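You operate a simulated robot arm through the tools that you are given. There is no shell and no other tool.

The job below is to be done with a simulated robot arm. You get a single attempt, and the scene is never put back.

Task
Fit the bar block in station 2, step block in 4, roller block in 6, then run the trial.
Fine: the split disc block stays on the bench top; press the blue trial button once; all six caps must reach the catch tray in pose 5.

It is judged by the outcome, as a careful person would: the job done as asked, and still so three seconds after it is handed in. It fails if anything else is knocked over, pushed out of place, dropped, spilled or broken. Lids that push on must go on centred and level and be pressed home; caps that screw on are set level and turned clockwise until they are tight.

Robot
A 6-joint arm with a two-finger gripper, fixed in place. Base frame: the origin is on the floor under the middle of its stand, x ahead of it, y to its left, z up; the work surface is at about z = 740. Readings come in mm, rad, newtons and seconds.
With the tool pointing down near the work surface it reaches from about 340 to 680 mm from the base axis. Its first joint turns from -1.152 to 1.152 rad. Payload 2.45 kg.
The tool frame sits at the grasp point between the pads (the TCP): z along the fingers, y along the line on which they close. The tips reach 30 mm beyond it. The gripper opens to 106 mm; its body begins 79 mm behind the TCP.
Orientation is told as [roll, pitch, yaw] about the base's x, y, z axes, in that order, counted from this pose: with the fingers straight down and closing along the base's y, the tool's x points along the base's -x, its y along +y and its z along -z.

Tools
- The arm moves only by the tool send_rows. Its argument "deltas" is a list of rows, each an object of numbers (a shift or turn left out is 0, a gripper value left out holds the last): "ax", "ay", "az": the turn, a rotation vector about the tool's x, y, z in units of 6 degrees (1.0 is 6 degrees); "dx", "dy", "dz": the shift along the tool's x, y, z in units of 30 mm (1.0 is 30 mm); "grip": the finger opening in m, from 0 to 0.106. In form: [{"ax": .., "ay": .., "az": .., "dx": .., "dy": .., "dz": .., "grip": ..}, ...]. A call has 1 to 20 rows; each row shifts and turns the commanded pose from where the row before left it, along the tool's axes as they then stand. A call with a number of a shift or a turn outside -1 to 1 is refused whole. Each row takes 0.2 s and may step no farther than 50 mm and 0.15 rad from the row before; otherwise, or with a gripper value out of range, the whole call is refused. Where a pose cannot be reached the arm comes as near as it can. A force on the tool above 40 N (or 10 N above the force at the start of the call, whichever is more), or a blocked arm, ends the call early, and 0.2 s more pass. The fingers move at their own pace (about 153 mm/s each) and stop on an object; they squeeze with about 30 N. The grip force told is the motor's: it shows also when the fingers shut on nothing. Time passes only in rows, and 0.2 s behind the last, so rows that do not move let the fingers close. The reply holds the time, the measured pose of the TCP, the force on the tool along the base axes, the opening and the grip force, in the units named above and with some noise, with the torque about the TCP (base axes, N m) and any sound that the robot's microphone picked up, and new pictures: "show" is both (left out), scene, wrist or none.
- Cameras (640 x 400 px; columns grow to the right, rows downward): "scene" is fixed at [76.2, 436.8, 1396.8]; the picture's right is [-0.50, -0.86, 0.00], its down [-0.55, 0.32, -0.77] and it looks along [0.67, -0.39, -0.63] (base axes); focal length 370 px, centre (320, 200). "wrist" rides on the gripper at [76, -2, -106] in the tool frame; the picture's right is [0.02, 1.00, 0.00], its down [-0.78, 0.02, -0.62] and it looks along [-0.62, 0.01, 0.78] (tool axes); focal length 247 px, centre (320, 200). There is no depth. A picture from a camera that has moved, and an enlarged one, comes with that camera's place and axes in the base frame and with its lens.
- close_up(camera, box): a new picture of the part [left, top, right, bottom] of that camera's present view, enlarged. The clock stands still meanwhile.
- sign_off(): hands the job in; it is judged then, once.

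Places have to be worked out from the pictures, the camera data and where the tool is seen. Open the gripper and draw the arm clear of the work before you hand the job in, unless the task says otherwise.

The tools are called by a JSON object that holds its "method" and its "body". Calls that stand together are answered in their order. send_rows: Moves the arm, as the interface text tells. Its arguments: {"type":"object","properties":{"deltas":{"type":"array","items":{"type":"object","properties":{"ax":{"type":"number"},"ay":{"type":"number"},"az":{"type":"number"},"dx":{"type":"number"},"dy":{"type":"number"},"dz":{"type":"number"},"grip":{"type":"number"}}}},"show":{"type":"string","enum":["both","scene","wrist","none"]}},"required":["deltas"]} The other tools are called the same way: close_up (camera, box) takes an enlarged picture of a part of a camera's view; sign_off () hands the job in.

At the start:

```text
time_s: 0.0
position: [343.5, 44.1, 1093.9]
ee_rot: [0.001, -0.001, -0.001]
ft_force: [-0.7, -0.4, 0.3]
torque: [0.02, -0.02, -0.02]
gripper_width: 105.7
grip_force: 0.1
```

scene: 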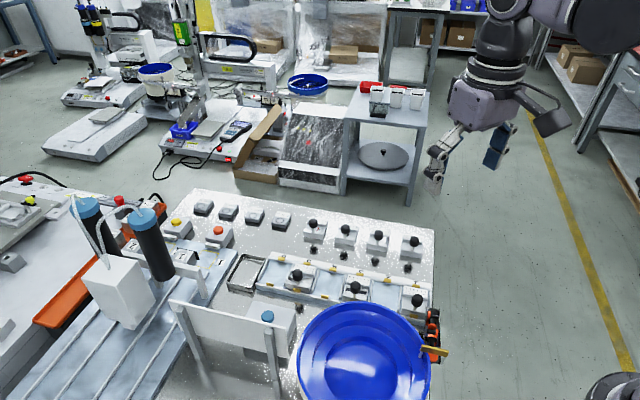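
wrist: 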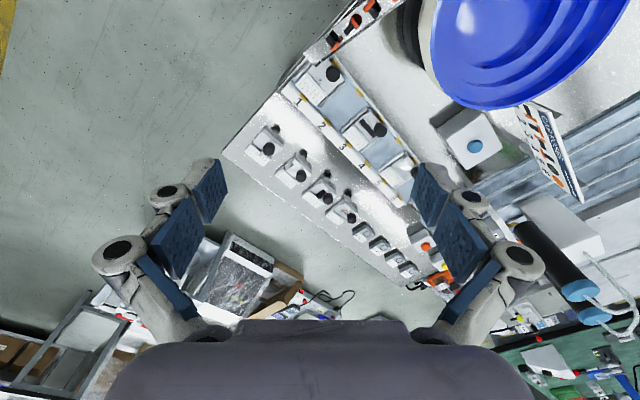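

I start by looking closely at the bench from both cameras to identify stations, blocks and buttons.

{"method": "close_up", "body": {"camera": "scene", "box": [220, 190, 450, 334]}}

{"method": "close_up", "body": {"camera": "wrist", "box": [220, 20, 500, 195]}}

{"method": "close_up", "body": {"camera": "wrist", "box": [320, 120, 480, 300]}}

{"method": "close_up", "body": {"camera": "scene", "box": [120, 180, 330, 400]}}

```text
2.78 times, centred on (335, 262) of scene
camera zoom: at [76.2, 436.8, 1396.8], right [-0.5, -0.86, 0.0], down [-0.55, 0.32, -0.77], along [0.67, -0.39, -0.63], focal length 1027 px, centre (278, 28)
```

zoom: 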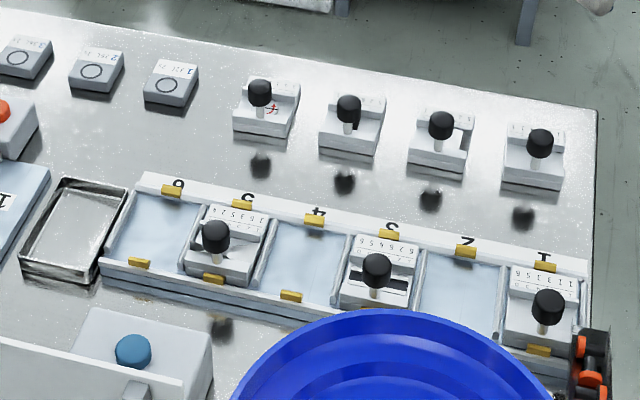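

```text
2.29 times, centred on (360, 108) of wrist
camera zoom: at [267.3, 42.4, 1200.4], right [-0.02, 1.0, 0.0], down [0.78, 0.02, 0.62], along [0.62, 0.01, -0.78], focal length 564 px, centre (229, 411)
```

zoom: 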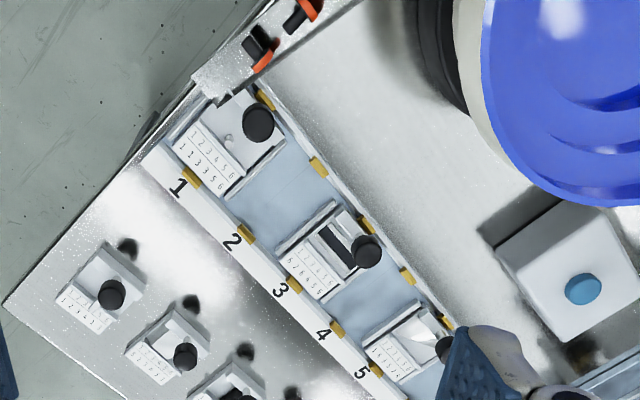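

```text
2.22 times, centred on (400, 210) of wrist
camera zoom: at [267.3, 42.4, 1200.4], right [-0.02, 1.0, 0.0], down [0.78, 0.02, 0.62], along [0.62, 0.01, -0.78], focal length 549 px, centre (142, 178)
```

zoom: 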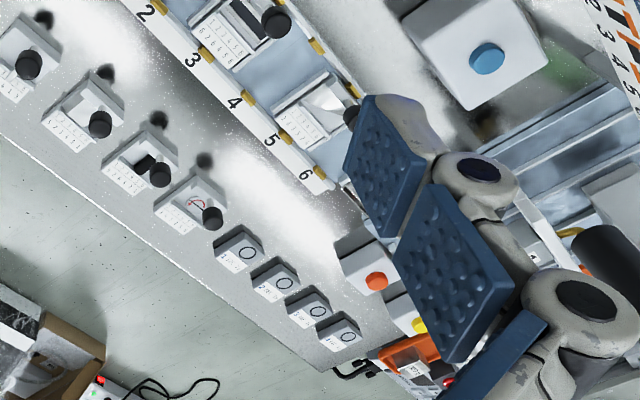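

```text
1.82 times, centred on (225, 290) of scene
camera zoom: at [76.2, 436.8, 1396.8], right [-0.5, -0.86, 0.0], down [-0.55, 0.32, -0.77], along [0.67, -0.39, -0.63], focal length 672 px, centre (493, 36)
```

zoom: 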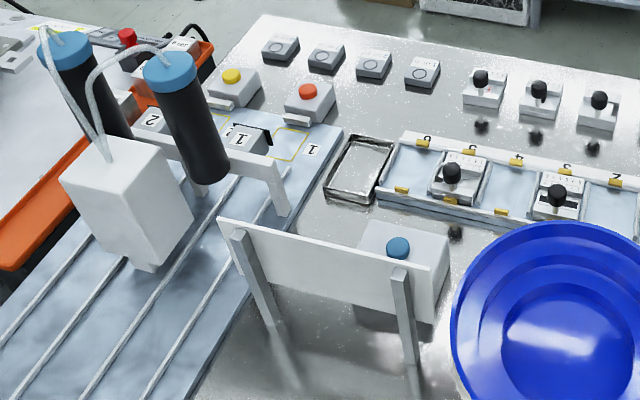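

{"method": "close_up", "body": {"camera": "wrist", "box": [430, 90, 640, 220]}}

{"method": "close_up", "body": {"camera": "wrist", "box": [240, 115, 360, 220]}}

{"method": "close_up", "body": {"camera": "wrist", "box": [290, 50, 430, 140]}}

{"method": "close_up", "body": {"camera": "wrist", "box": [330, 190, 440, 290]}}

```text
3.05 times, centred on (535, 155) of wrist
camera zoom: at [267.3, 42.4, 1200.4], right [-0.02, 1.0, 0.0], down [0.78, 0.02, 0.62], along [0.62, 0.01, -0.78], focal length 753 px, centre (-335, 337)
```

zoom: 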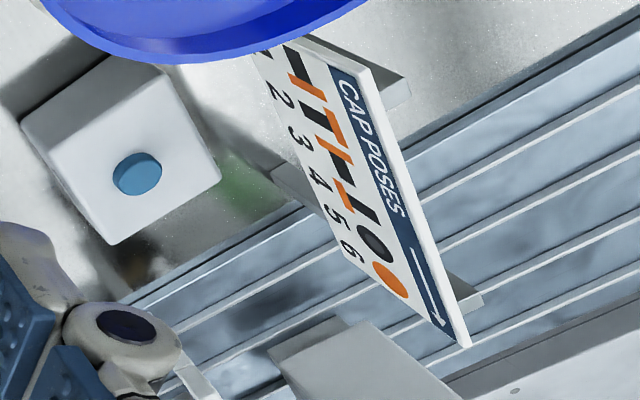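

```text
3.81 times, centred on (300, 168) of wrist
camera zoom: at [267.3, 42.4, 1200.4], right [-0.02, 1.0, 0.0], down [0.78, 0.02, 0.62], along [0.62, 0.01, -0.78], focal length 941 px, centre (396, 324)
```

zoom: 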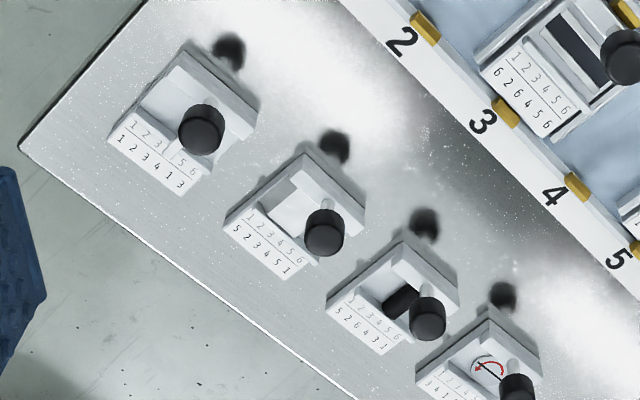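

```text
4.44 times, centred on (360, 95) of wrist
camera zoom: at [267.3, 42.4, 1200.4], right [-0.02, 1.0, 0.0], down [0.78, 0.02, 0.62], along [0.62, 0.01, -0.78], focal length 1098 px, centre (142, 667)
```

zoom: 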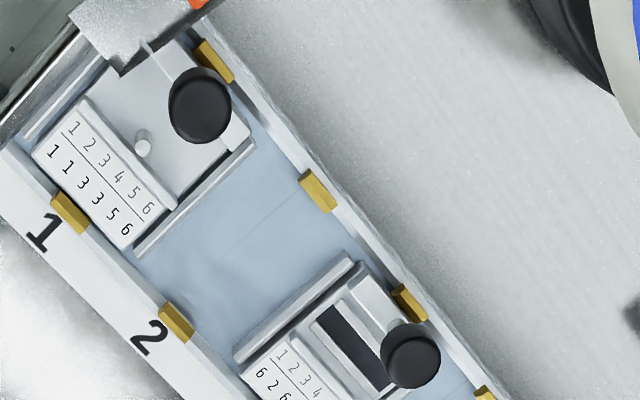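

```text
4.00 times, centred on (385, 240) of wrist
camera zoom: at [267.3, 42.4, 1200.4], right [-0.02, 1.0, 0.0], down [0.78, 0.02, 0.62], along [0.62, 0.01, -0.78], focal length 988 px, centre (60, 40)
```

zoom: 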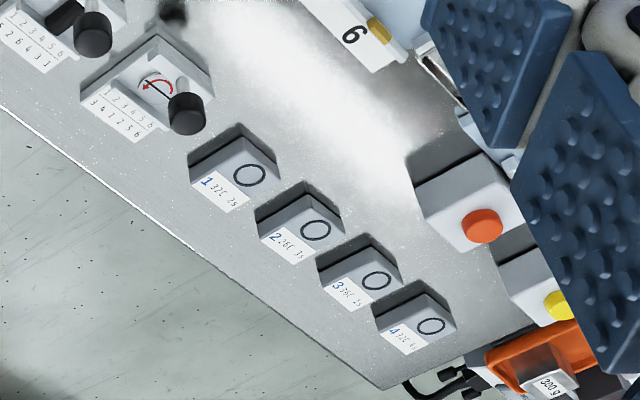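

The stations run diagonally from station 1 near (362,52) to station 6 near (580,237); four loose blocks stand on a line from (483,-67) to (644,99). I move lower toward the loose blocks to identify them.

{"method": "send_rows", "body": {"deltas": [{"dx": -0.58, "dy": -0.3, "dz": 0.96}, {"dx": -0.58, "dy": -0.3, "dz": 0.96}, {"dx": -0.58, "dy": -0.3, "dz": 0.96}, {"dx": -0.58, "dy": -0.3, "dz": 0.96}, {"dx": -0.58, "dy": -0.3, "dz": 0.96}], "show": "both"}}

```text
time_s: 1.2
position: [431.0, -3.1, 950.8]
ee_rot: [0.001, -0.002, 0.001]
ft_force: [0.4, 0.7, -0.6]
torque: [0.02, 0.07, 0.0]
gripper_width: 105.8
grip_force: 0.1
camera wrist: at [355.6, -3.6, 1056.3], right [-0.02, 1.0, 0.0], down [0.78, 0.02, 0.62], along [0.62, 0.01, -0.78], focal length 247 px, centre (320, 200)
```

scene: 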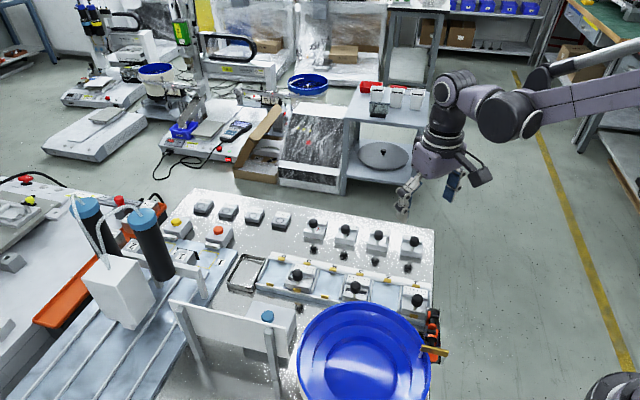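
wrist: 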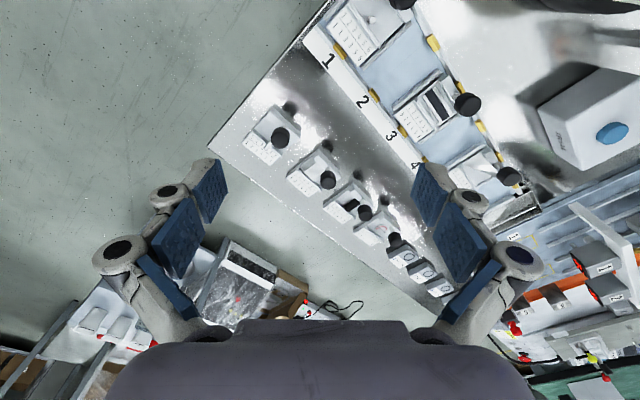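

The blocks are now in clear view between the fingers; I enlarge them to read their labels and shapes.

{"method": "close_up", "body": {"camera": "wrist", "box": [235, 95, 335, 160]}}

{"method": "close_up", "body": {"camera": "wrist", "box": [280, 135, 410, 250]}}

{"method": "close_up", "body": {"camera": "wrist", "box": [310, 0, 550, 200]}}

{"method": "close_up", "body": {"camera": "scene", "box": [295, 210, 435, 280]}}

```text
6.15 times, centred on (285, 128) of wrist
camera zoom: at [355.6, -3.6, 1056.3], right [-0.02, 1.0, 0.0], down [0.78, 0.02, 0.62], along [0.62, 0.01, -0.78], focal length 1520 px, centre (535, 646)
```

zoom: 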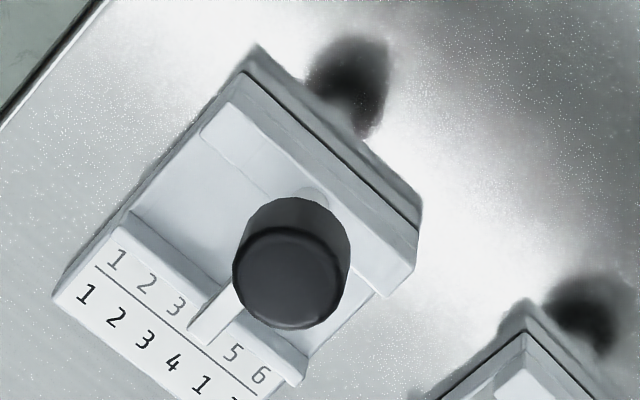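

```text
3.48 times, centred on (345, 192) of wrist
camera zoom: at [355.6, -3.6, 1056.3], right [-0.02, 1.0, 0.0], down [0.78, 0.02, 0.62], along [0.62, 0.01, -0.78], focal length 859 px, centre (233, 226)
```

zoom: 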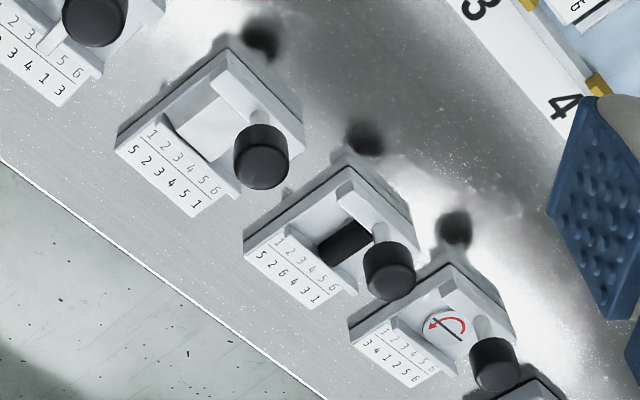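

```text
2.00 times, centred on (430, 100) of wrist
camera zoom: at [355.6, -3.6, 1056.3], right [-0.02, 1.0, 0.0], down [0.78, 0.02, 0.62], along [0.62, 0.01, -0.78], focal length 494 px, centre (100, 400)
```

zoom: 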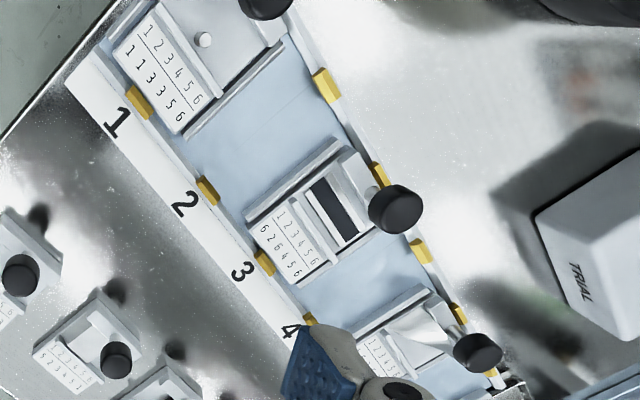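

```text
4.57 times, centred on (365, 245) of scene
camera zoom: at [76.2, 436.8, 1396.8], right [-0.5, -0.86, 0.0], down [-0.55, 0.32, -0.77], along [0.67, -0.39, -0.63], focal length 1691 px, centre (114, -6)
```

zoom: 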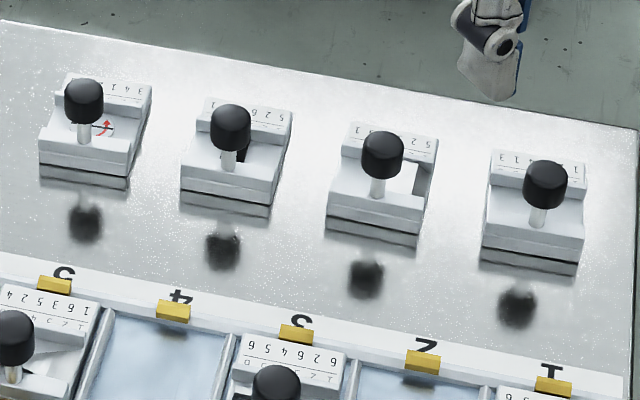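

Loose blocks, from the station 1 end: bar (a bar across the channel), step, roller (black roller) and split disc (red arc), which stays. The bar, step and roller maps combined with the fitted blocks give pose 5 when the labels face the number strip. I move above the bar block and turn the tool about 41.5° so it lines up with the station row.

{"method": "send_rows", "body": {"deltas": [{"dx": -0.75, "dy": -0.7, "dz": 0.6}, {"dx": -0.75, "dy": -0.7, "dz": 0.6}, {"az": -0.99}, {"az": -0.99}, {"az": -0.99}, {"az": -0.99}, {"az": -0.99}, {"az": -0.99}, {"az": -0.99}], "show": "both"}}

```text
time_s: 3.2
position: [476.0, -44.1, 914.1]
ee_rot: [-0.003, 0.0, 0.729]
ft_force: [-0.2, 0.0, 0.3]
torque: [0.01, 0.0, -0.02]
gripper_width: 105.7
grip_force: 0.1
camera wrist: at [420.2, -95.0, 1020.2], right [-0.68, 0.73, 0.0], down [0.57, 0.53, 0.62], along [0.46, 0.42, -0.78], focal length 247 px, centre (320, 200)
```

scene: 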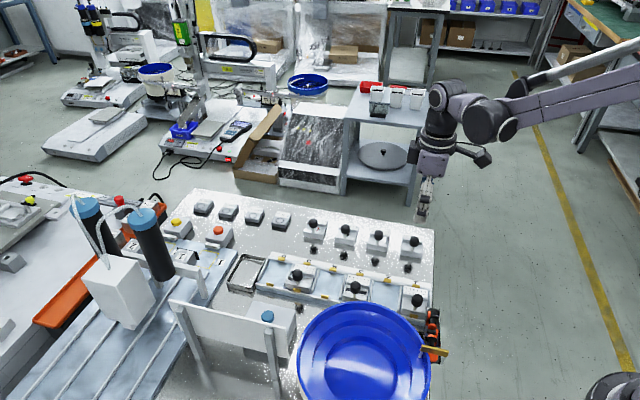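
wrist: 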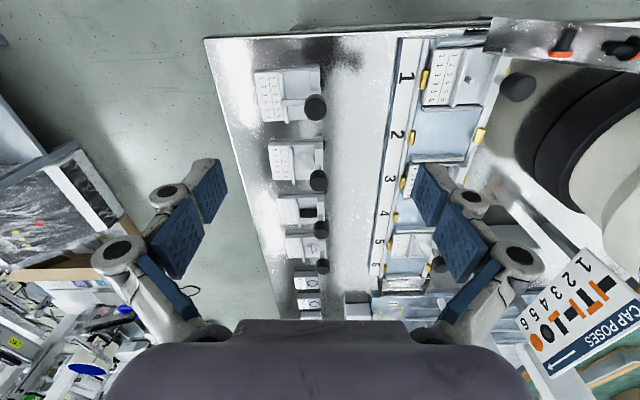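

{"method": "close_up", "body": {"camera": "wrist", "box": [230, 50, 350, 150]}}

{"method": "close_up", "body": {"camera": "wrist", "box": [380, 30, 520, 190]}}

{"method": "close_up", "body": {"camera": "wrist", "box": [240, 130, 340, 260]}}

```text
4.00 times, centred on (290, 100) of wrist
camera zoom: at [420.2, -95.0, 1020.2], right [-0.68, 0.73, 0.0], down [0.57, 0.53, 0.62], along [0.46, 0.42, -0.78], focal length 988 px, centre (440, 600)
```

zoom: 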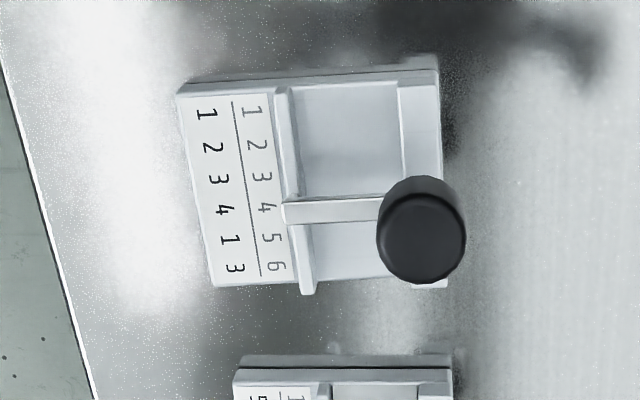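

```text
2.50 times, centred on (450, 110) of wrist
camera zoom: at [420.2, -95.0, 1020.2], right [-0.68, 0.73, 0.0], down [0.57, 0.53, 0.62], along [0.46, 0.42, -0.78], focal length 617 px, centre (-5, 425)
```

zoom: 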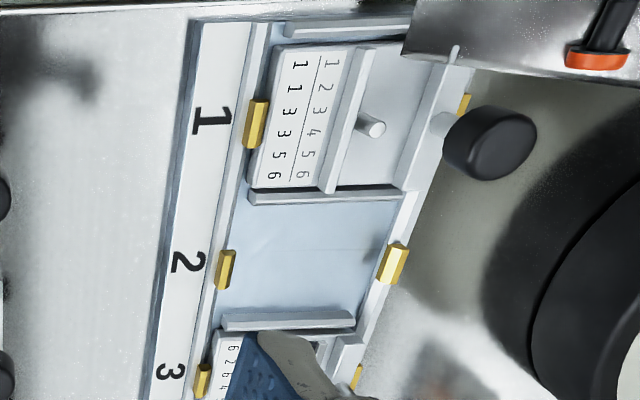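

```text
3.08 times, centred on (290, 195) of wrist
camera zoom: at [420.2, -95.0, 1020.2], right [-0.68, 0.73, 0.0], down [0.57, 0.53, 0.62], along [0.46, 0.42, -0.78], focal length 760 px, centre (412, 215)
```

zoom: 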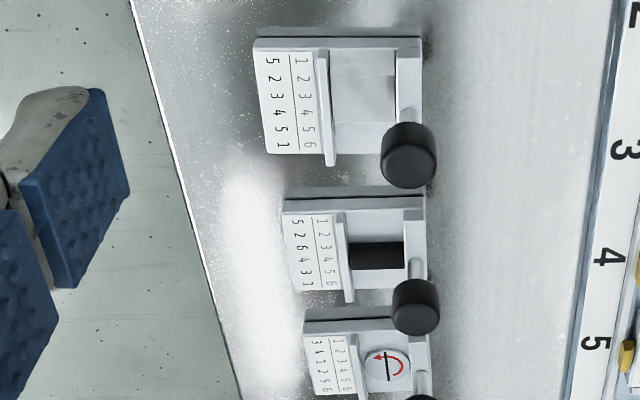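

The bench, station channel and blocks all lie at about 44–45° yaw, with the bar block's knob near (476,-49) and its top near z≈803. I narrow the fingers, centre over that knob and come down to z≈850 for a better look.

{"method": "send_rows", "body": {"deltas": [{"dx": 0.06, "dy": -0.07, "dz": 0.7, "grip": 0.06}, {"dx": 0.07, "dy": -0.07, "dz": 0.7}, {"dz": 0.7}, {}], "show": "both"}}

```text
time_s: 4.2
position: [477.3, -50.3, 850.2]
ee_rot: [-0.002, 0.0, 0.726]
ft_force: [0.1, 0.4, 0.2]
torque: [-0.04, 0.01, 0.03]
gripper_width: 59.9
grip_force: 0.1
camera wrist: at [421.0, -100.7, 956.9], right [-0.68, 0.73, 0.0], down [0.57, 0.53, 0.62], along [0.46, 0.42, -0.78], focal length 247 px, centre (320, 200)
```

scene: 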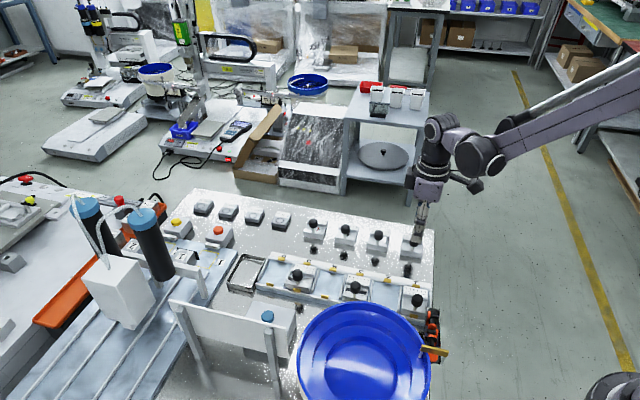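
wrist: 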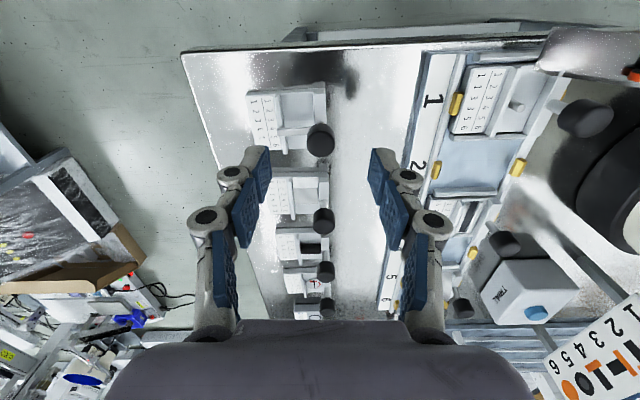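

{"method": "close_up", "body": {"camera": "wrist", "box": [220, 60, 380, 160]}}

{"method": "close_up", "body": {"camera": "scene", "box": [380, 190, 450, 280]}}

{"method": "close_up", "body": {"camera": "wrist", "box": [400, 40, 560, 240]}}

```text
4.00 times, centred on (300, 110) of wrist
camera zoom: at [421.0, -100.7, 956.9], right [-0.68, 0.73, 0.0], down [0.57, 0.53, 0.62], along [0.46, 0.42, -0.78], focal length 988 px, centre (400, 560)
```

zoom: 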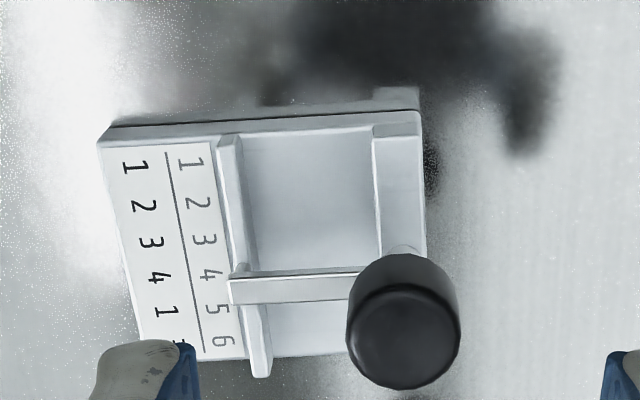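

```text
4.44 times, centred on (415, 235) of scene
camera zoom: at [76.2, 436.8, 1396.8], right [-0.5, -0.86, 0.0], down [-0.55, 0.32, -0.77], along [0.67, -0.39, -0.63], focal length 1644 px, centre (-102, 44)
```

zoom: 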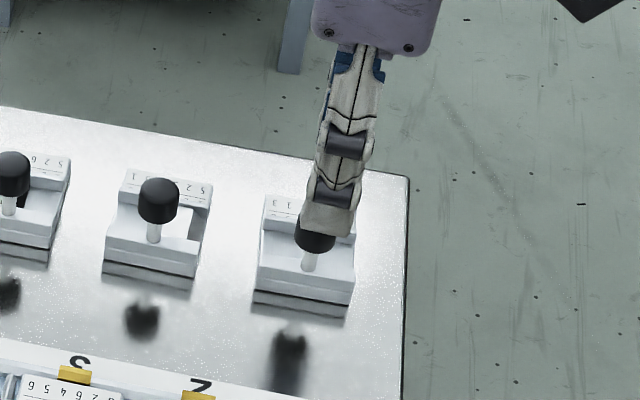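

```text
2.00 times, centred on (480, 140) of wrist
camera zoom: at [421.0, -100.7, 956.9], right [-0.68, 0.73, 0.0], down [0.57, 0.53, 0.62], along [0.46, 0.42, -0.78], focal length 494 px, centre (0, 320)
```

zoom: 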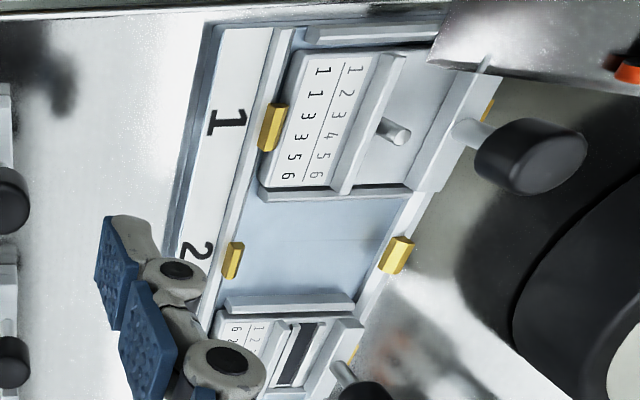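

The knob is within about 1 mm of the TCP axis, with its top near z≈802, bottom near 788 and block rails near 760. I turn the tool 3.4° more to square with the block and lower so the tips sit around the knob at about 775.

{"method": "send_rows", "body": {"deltas": [{"az": -0.57}, {"dz": 0.5}, {"dz": 0.5}, {"dz": 0.5}, {}], "show": "both"}}

```text
time_s: 5.4
position: [474.6, -49.5, 805.7]
ee_rot: [-0.001, -0.001, 0.786]
ft_force: [0.3, 0.0, -0.4]
torque: [0.01, -0.02, 0.0]
gripper_width: 60.1
grip_force: 0.1
camera wrist: at [423.2, -103.2, 911.7], right [-0.72, 0.69, 0.0], down [0.54, 0.57, 0.62], along [0.43, 0.45, -0.78], focal length 247 px, centre (320, 200)
```

scene: 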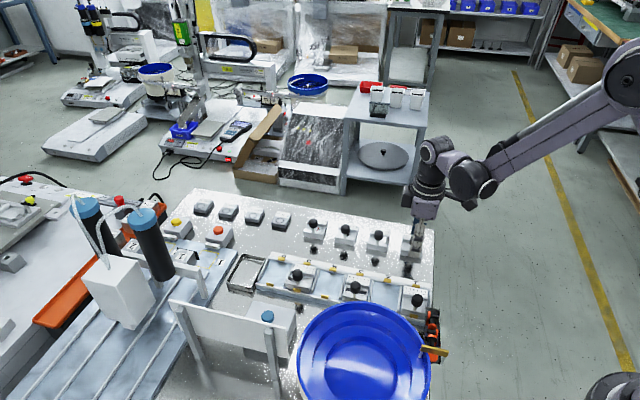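
wrist: 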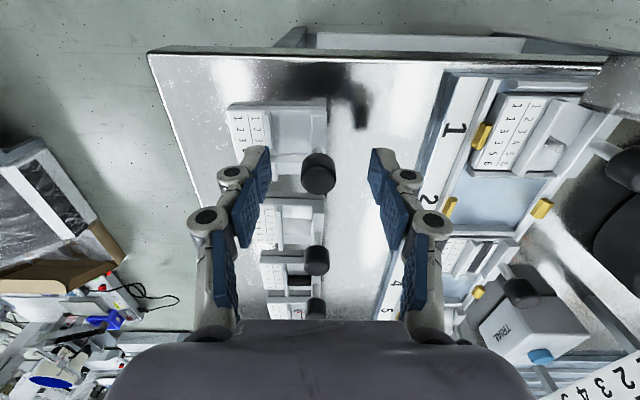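

The knob sits between the pads at the TCP. I close the gripper on it.

{"method": "send_rows", "body": {"deltas": [{"grip": 0.0}, {}, {}], "show": "both"}}

{"method": "close_up", "body": {"camera": "wrist", "box": [200, 70, 440, 230]}}

```text
time_s: 6.2
position: [476.3, -49.1, 805.4]
ee_rot: [-0.002, 0.0, 0.784]
ft_force: [1.1, -1.5, 5.7]
torque: [-0.04, -0.05, 0.01]
gripper_width: 19.3
grip_force: 30.3
camera wrist: at [423.3, -103.3, 912.0], right [-0.72, 0.69, 0.0], down [0.54, 0.57, 0.62], along [0.43, 0.45, -0.78], focal length 247 px, centre (320, 200)
```

scene: 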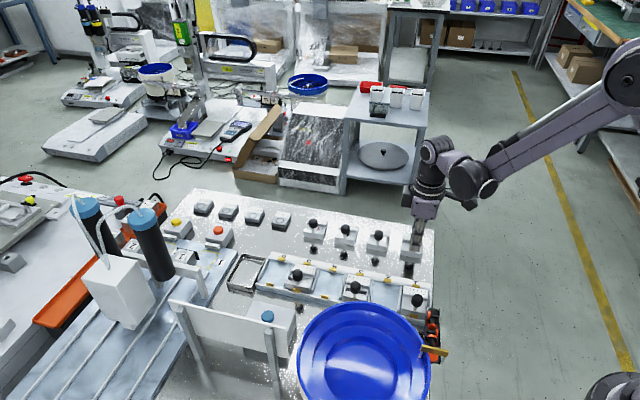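
wrist: 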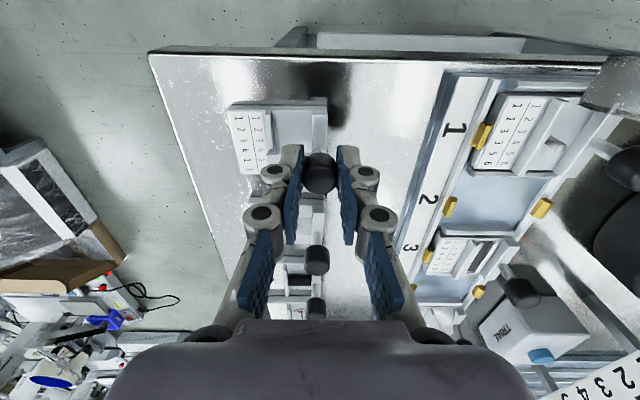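

```text
2.50 times, centred on (320, 150) of wrist
camera zoom: at [423.3, -103.3, 912.0], right [-0.72, 0.69, 0.0], down [0.54, 0.57, 0.62], along [0.43, 0.45, -0.78], focal length 617 px, centre (320, 325)
```

zoom: 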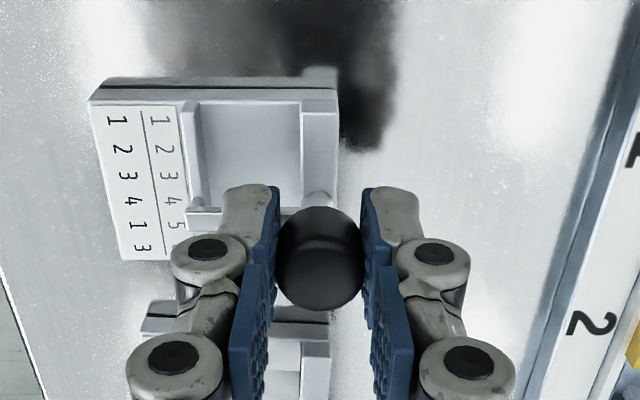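

The knob is gripped (19.3 mm, 30 N). Before lifting, I study station 2 in this view to locate its pocket.

{"method": "close_up", "body": {"camera": "wrist", "box": [400, 70, 600, 310]}}

{"method": "close_up", "body": {"camera": "scene", "box": [310, 245, 450, 365]}}

{"method": "close_up", "body": {"camera": "scene", "box": [240, 235, 380, 325]}}

```text
1.67 times, centred on (500, 190) of wrist
camera zoom: at [423.3, -103.3, 912.0], right [-0.72, 0.69, 0.0], down [0.54, 0.57, 0.62], along [0.43, 0.45, -0.78], focal length 412 px, centre (20, 217)
```

zoom: 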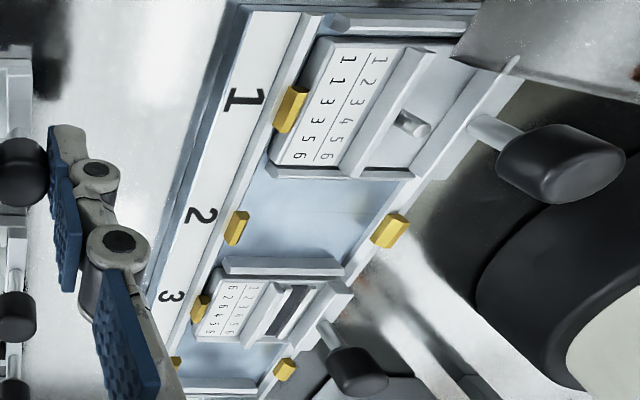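

```text
3.33 times, centred on (380, 305) of scene
camera zoom: at [76.1, 436.8, 1396.9], right [-0.5, -0.86, 0.0], down [-0.55, 0.32, -0.77], along [0.67, -0.39, -0.63], focal length 1233 px, centre (120, -150)
```

zoom: 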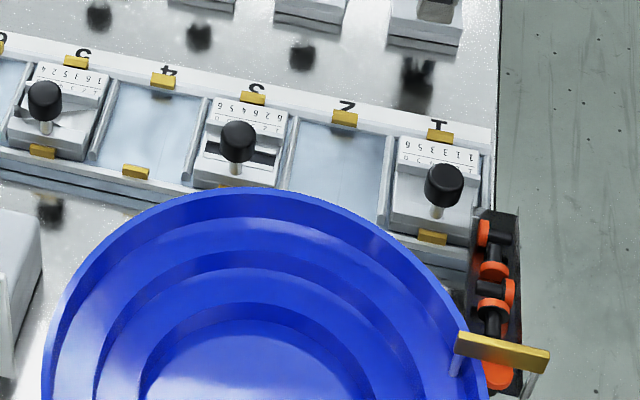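

```text
4.44 times, centred on (310, 280) of scene
camera zoom: at [76.1, 436.8, 1396.9], right [-0.5, -0.86, 0.0], down [-0.55, 0.32, -0.77], along [0.67, -0.39, -0.63], focal length 1644 px, centre (364, -156)
```

zoom: 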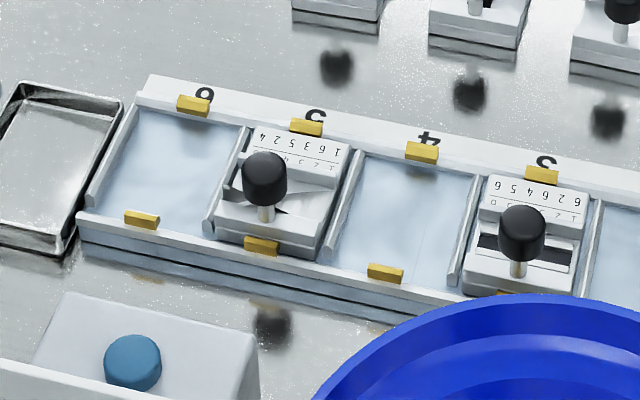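

Station 2's pocket centre works out about 52 mm along the row and 145 mm across from the tool camera's frame, so the knob target is near (392,108) and the pocket floor about 10 mm above the bench. I lift the block 80 mm straight up first.

{"method": "send_rows", "body": {"deltas": [{"dz": -0.5}, {"dz": -0.7}, {"dz": -0.75}, {"dz": -0.75}, {}], "show": "both"}}

{"method": "close_up", "body": {"camera": "wrist", "box": [200, 70, 440, 230]}}

```text
time_s: 7.4
position: [474.4, -47.9, 887.9]
ee_rot: [0.0, -0.001, 0.786]
ft_force: [-0.9, -1.4, -0.9]
torque: [-0.02, 0.04, -0.01]
gripper_width: 19.3
grip_force: 29.8
camera wrist: at [422.3, -102.7, 993.7], right [-0.72, 0.69, 0.0], down [0.54, 0.57, 0.62], along [0.43, 0.45, -0.78], focal length 247 px, centre (320, 200)
```

scene: 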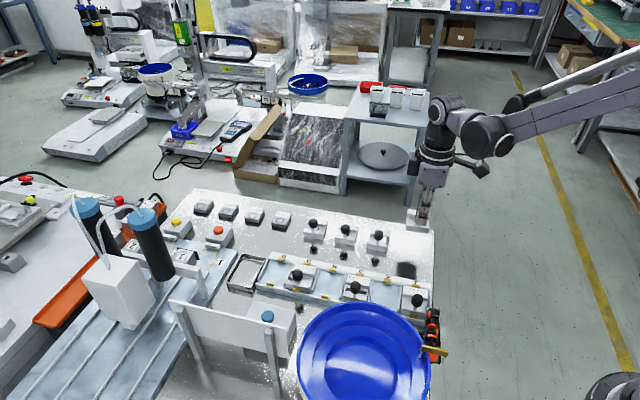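
wrist: 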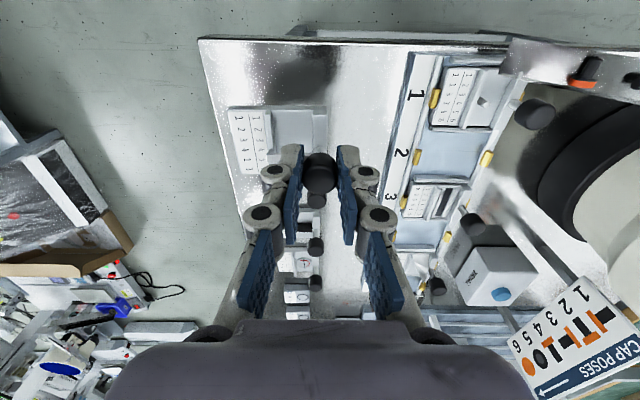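

```text
2.50 times, centred on (320, 150) of wrist
camera zoom: at [422.3, -102.7, 993.7], right [-0.72, 0.69, 0.0], down [0.54, 0.57, 0.62], along [0.43, 0.45, -0.78], focal length 617 px, centre (320, 325)
```

zoom: 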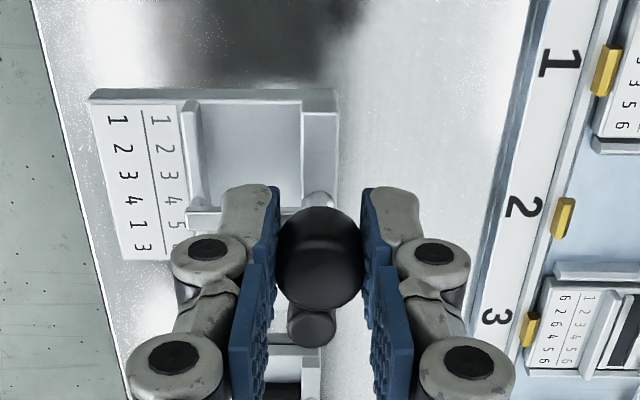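

The block hangs square and has not slipped. I carry it over station 2 at this height (about +49 mm along the row, +169 mm across).

{"method": "send_rows", "body": {"deltas": [{"dx": -0.274, "dy": 0.6}, {"dx": -0.274, "dy": 0.95}, {"dx": -0.274, "dy": 0.98}, {"dx": -0.274, "dy": 0.98}, {"dx": -0.274, "dy": 0.98}, {"dx": -0.274, "dy": 0.73}, {"dy": 0.4}, {}], "show": "both"}}

{"method": "close_up", "body": {"camera": "wrist", "box": [180, 20, 440, 220]}}

{"method": "close_up", "body": {"camera": "scene", "box": [310, 225, 450, 345]}}

```text
time_s: 9.2
position: [389.6, 101.9, 887.0]
ee_rot: [-0.004, 0.0, 0.786]
ft_force: [0.4, 0.2, -1.9]
torque: [0.04, 0.0, 0.0]
gripper_width: 19.3
grip_force: 29.5
camera wrist: at [337.6, 48.8, 994.1], right [-0.72, 0.69, 0.0], down [0.54, 0.57, 0.62], along [0.43, 0.45, -0.78], focal length 247 px, centre (320, 200)
```

scene: 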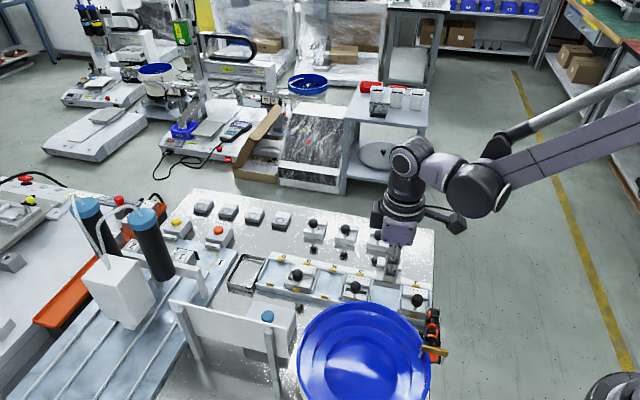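
wrist: 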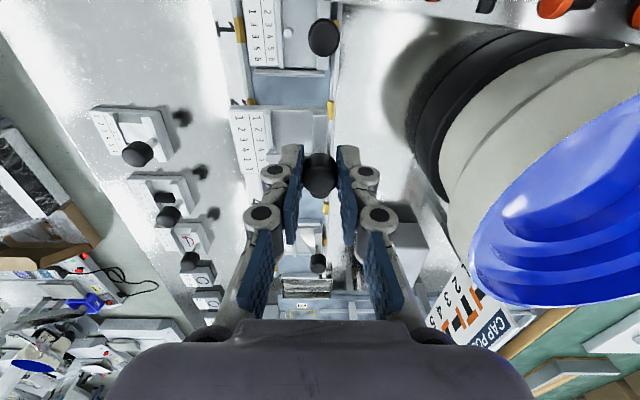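

```text
2.00 times, centred on (310, 120) of wrist
camera zoom: at [337.6, 48.8, 994.1], right [-0.72, 0.69, 0.0], down [0.54, 0.57, 0.62], along [0.43, 0.45, -0.78], focal length 494 px, centre (340, 360)
```

zoom: 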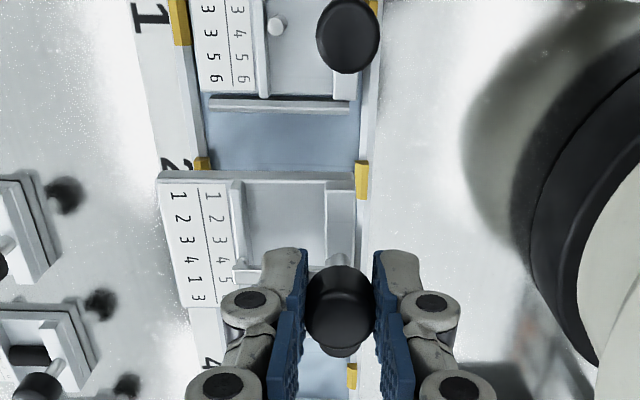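

```text
3.33 times, centred on (380, 285) of scene
camera zoom: at [76.2, 436.9, 1396.8], right [-0.5, -0.86, 0.0], down [-0.55, 0.32, -0.77], along [0.67, -0.39, -0.63], focal length 1233 px, centre (120, -83)
```

zoom: 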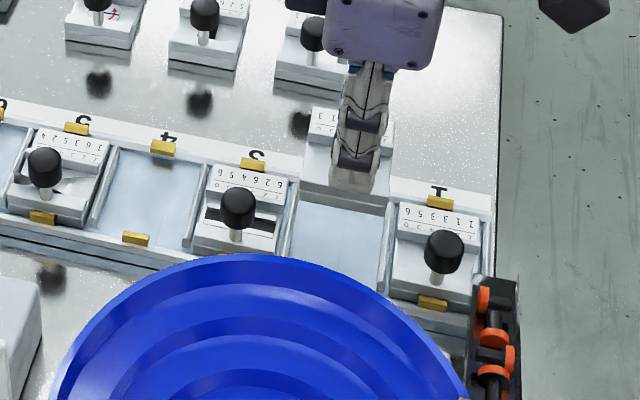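

The block hangs over station 2. Compared with the yellow clips and station 1's seated knob, it needs about +2.8 mm along the row and +0.6 mm across. I correct that and lower to about 15 mm above seating.

{"method": "send_rows", "body": {"deltas": [{"dx": -0.093, "dy": 0.02}, {"dz": 0.65}, {"dz": 0.65}, {"dz": 0.6}, {}], "show": "both"}}

{"method": "close_up", "body": {"camera": "wrist", "box": [180, 20, 440, 220]}}

{"method": "close_up", "body": {"camera": "scene", "box": [340, 245, 440, 325]}}

```text
time_s: 10.4
position: [392.1, 105.5, 830.5]
ee_rot: [-0.002, 0.001, 0.786]
ft_force: [0.2, 0.6, -0.9]
torque: [0.01, 0.0, 0.02]
gripper_width: 19.2
grip_force: 30.0
camera wrist: at [339.7, 51.8, 937.5], right [-0.72, 0.69, 0.0], down [0.54, 0.57, 0.62], along [0.43, 0.45, -0.78], focal length 247 px, centre (320, 200)
```

scene: 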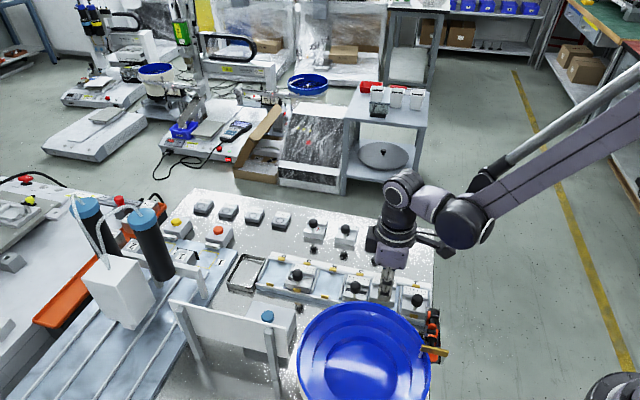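
wrist: 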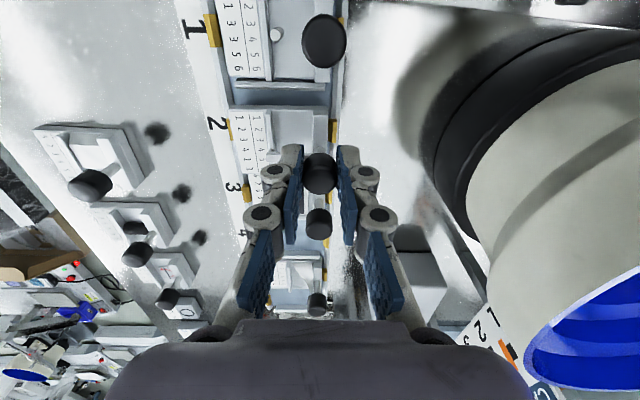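

```text
2.00 times, centred on (310, 120) of wrist
camera zoom: at [339.7, 51.8, 937.5], right [-0.72, 0.69, 0.0], down [0.54, 0.57, 0.62], along [0.43, 0.45, -0.78], focal length 494 px, centre (340, 360)
```

zoom: 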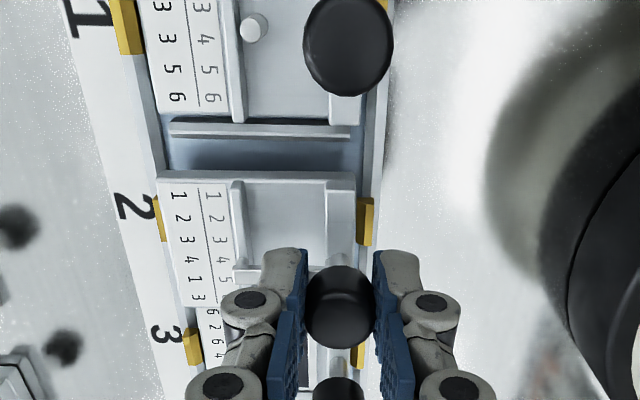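

```text
5.00 times, centred on (390, 285) of scene
camera zoom: at [76.2, 436.8, 1396.8], right [-0.5, -0.86, 0.0], down [-0.55, 0.32, -0.77], along [0.67, -0.39, -0.63], focal length 1849 px, centre (-30, -225)
```

zoom: 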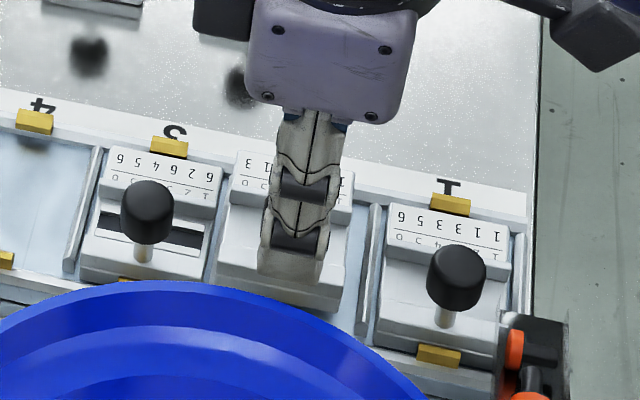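

The block lines up with station 2: its centre is within about 1 mm of the clip line and its edges match the station 1 block. I lower gently toward the pocket floor while watching the force.

{"method": "send_rows", "body": {"deltas": [{"dz": 0.2}, {"dz": 0.1}, {"dz": 0.05}, {"dz": 0.05}, {"dz": 0.05}, {}], "show": "both"}}

{"method": "close_up", "body": {"camera": "scene", "box": [340, 245, 440, 325]}}

{"method": "close_up", "body": {"camera": "wrist", "box": [180, 20, 440, 220]}}

```text
time_s: 11.8
position: [393.6, 106.7, 817.3]
ee_rot: [-0.002, -0.001, 0.784]
ft_force: [-3.6, -2.9, 23.7]
torque: [0.28, -0.22, 0.0]
gripper_width: 19.1
grip_force: 30.0
camera wrist: at [340.8, 52.0, 923.2], right [-0.72, 0.69, 0.0], down [0.54, 0.57, 0.62], along [0.43, 0.45, -0.78], focal length 247 px, centre (320, 200)
```

scene: 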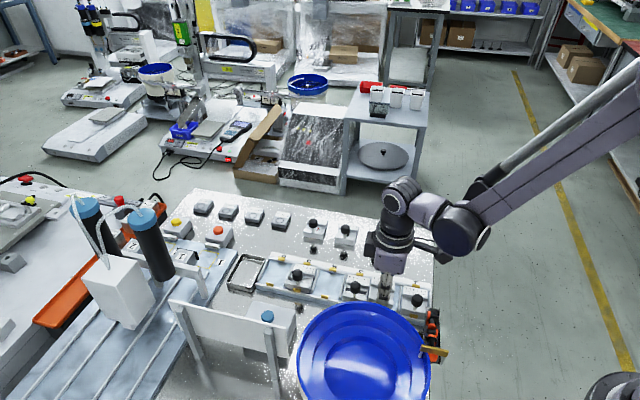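
wrist: 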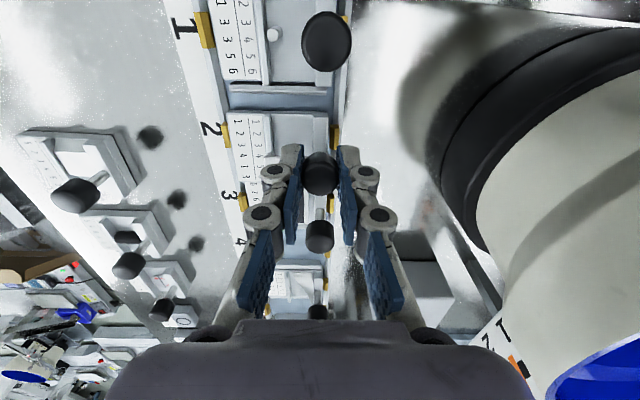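

```text
5.00 times, centred on (390, 285) of scene
camera zoom: at [75.8, 436.7, 1396.9], right [-0.5, -0.86, 0.0], down [-0.55, 0.32, -0.77], along [0.67, -0.39, -0.63], focal length 1849 px, centre (-30, -225)
```

zoom: 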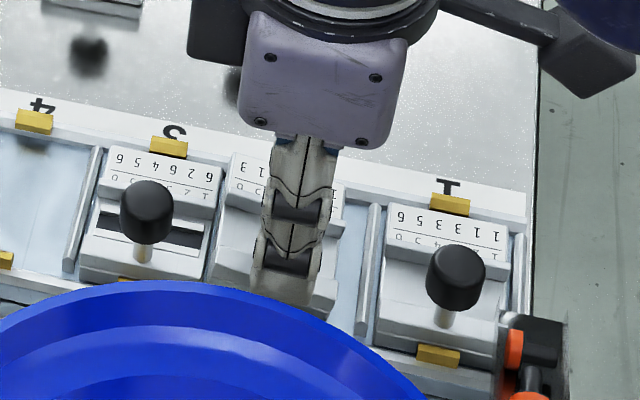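

```text
2.00 times, centred on (310, 120) of wrist
camera zoom: at [340.8, 52.0, 923.2], right [-0.72, 0.69, 0.0], down [0.54, 0.57, 0.62], along [0.43, 0.45, -0.78], focal length 494 px, centre (340, 360)
```

zoom: 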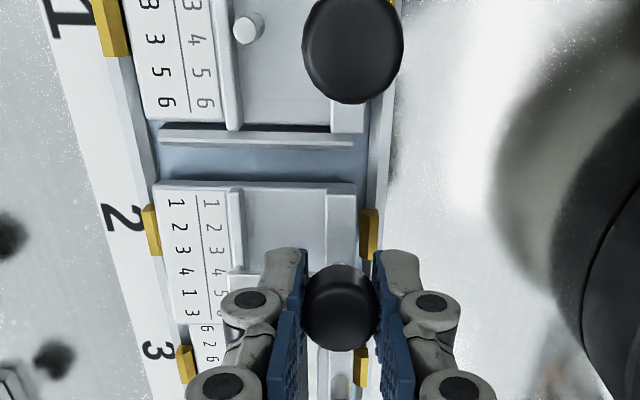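

There is contact force (24 N) at z≈817, but the scene view suggests the block may not have settled evenly. I look closer before doing anything else.

{"method": "close_up", "body": {"camera": "scene", "box": [355, 255, 415, 305]}}

{"method": "close_up", "body": {"camera": "wrist", "box": [240, 80, 360, 190]}}

{"method": "close_up", "body": {"camera": "scene", "box": [330, 250, 430, 320]}}

```text
8.00 times, centred on (385, 280) of scene
camera zoom: at [75.8, 436.7, 1396.9], right [-0.5, -0.86, 0.0], down [-0.55, 0.32, -0.77], along [0.67, -0.39, -0.63], focal length 2959 px, centre (-200, -440)
```

zoom: 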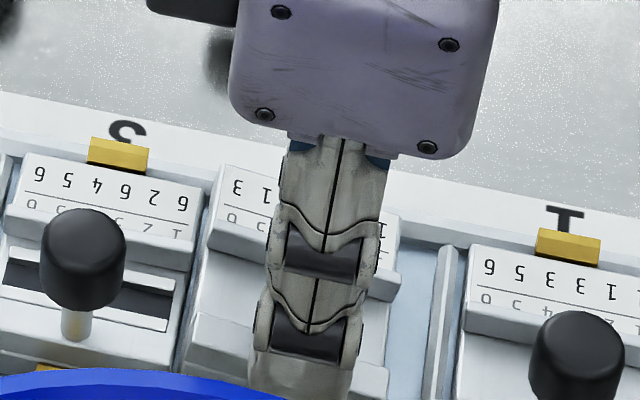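

```text
3.64 times, centred on (300, 135) of wrist
camera zoom: at [340.8, 52.0, 923.2], right [-0.72, 0.69, 0.0], down [0.54, 0.57, 0.62], along [0.43, 0.45, -0.78], focal length 898 px, centre (393, 436)
```

zoom: 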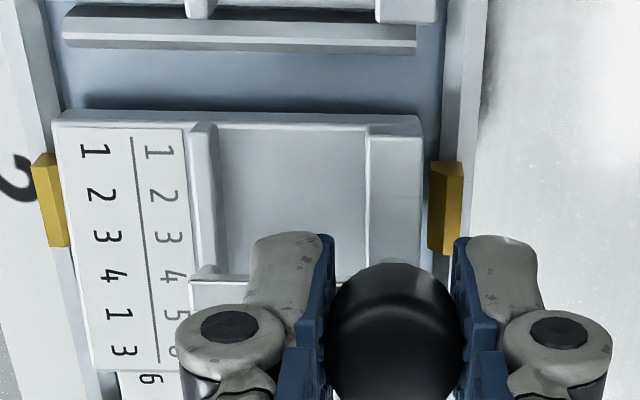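

```text
5.71 times, centred on (380, 285) of scene
camera zoom: at [75.8, 436.7, 1396.9], right [-0.5, -0.86, 0.0], down [-0.55, 0.32, -0.77], along [0.67, -0.39, -0.63], focal length 2113 px, centre (-23, -286)
```

zoom: 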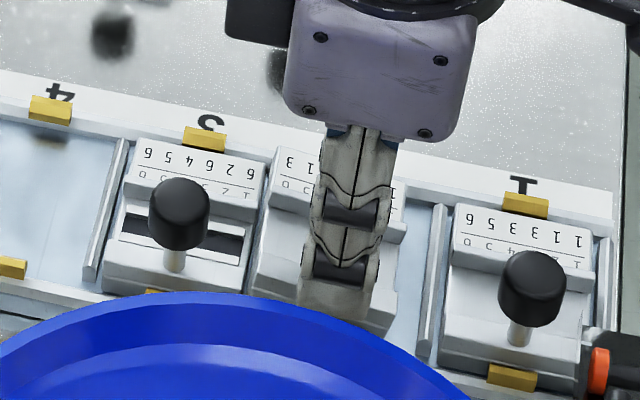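

The block's far end has landed on the divider between stations 2 and 3: the contact torque puts the force about 25 mm toward station 3, and the label is tilted. I lift 15 mm and look again before shifting it back toward station 1.

{"method": "send_rows", "body": {"deltas": [{"dz": -0.25}, {"dz": -0.25}, {}], "show": "both"}}

{"method": "close_up", "body": {"camera": "wrist", "box": [240, 80, 360, 190]}}

{"method": "close_up", "body": {"camera": "scene", "box": [355, 255, 415, 305]}}

```text
time_s: 12.6
position: [393.5, 106.9, 832.9]
ee_rot: [-0.002, 0.0, 0.785]
ft_force: [0.3, -0.6, -1.7]
torque: [0.06, -0.01, 0.0]
gripper_width: 19.2
grip_force: 29.9
camera wrist: at [340.5, 51.6, 938.5], right [-0.72, 0.69, 0.0], down [0.54, 0.57, 0.62], along [0.43, 0.45, -0.78], focal length 247 px, centre (320, 200)
```

scene: 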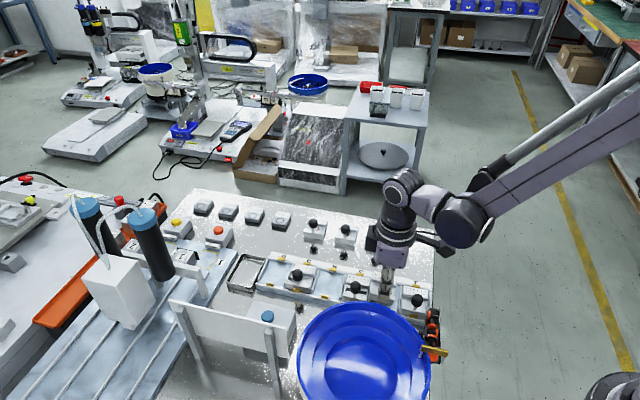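
wrist: 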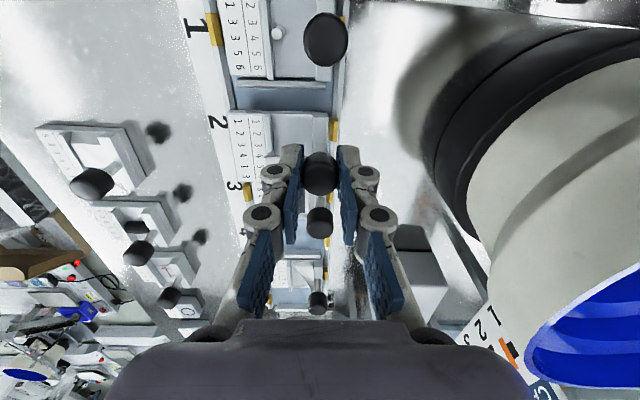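

```text
3.64 times, centred on (300, 135) of wrist
camera zoom: at [340.5, 51.6, 938.5], right [-0.72, 0.69, 0.0], down [0.54, 0.57, 0.62], along [0.43, 0.45, -0.78], focal length 898 px, centre (393, 436)
```

zoom: 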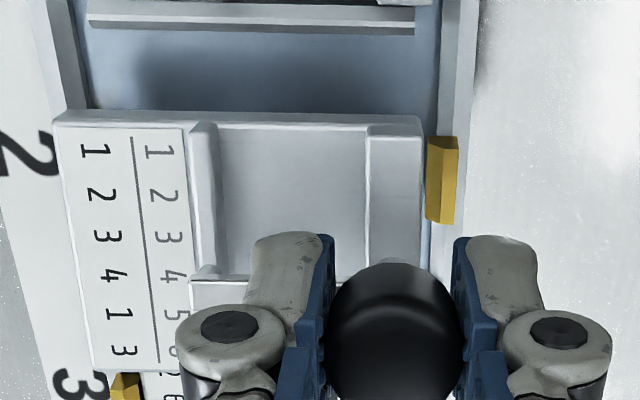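

```text
8.00 times, centred on (385, 280) of scene
camera zoom: at [76.2, 436.8, 1396.8], right [-0.5, -0.86, 0.0], down [-0.55, 0.32, -0.77], along [0.67, -0.39, -0.63], focal length 2959 px, centre (-200, -440)
```

zoom: 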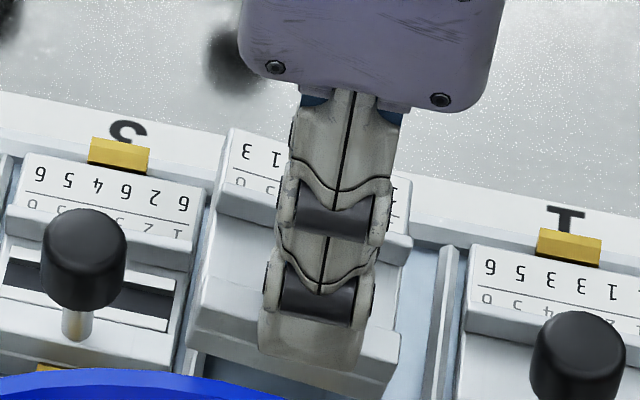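

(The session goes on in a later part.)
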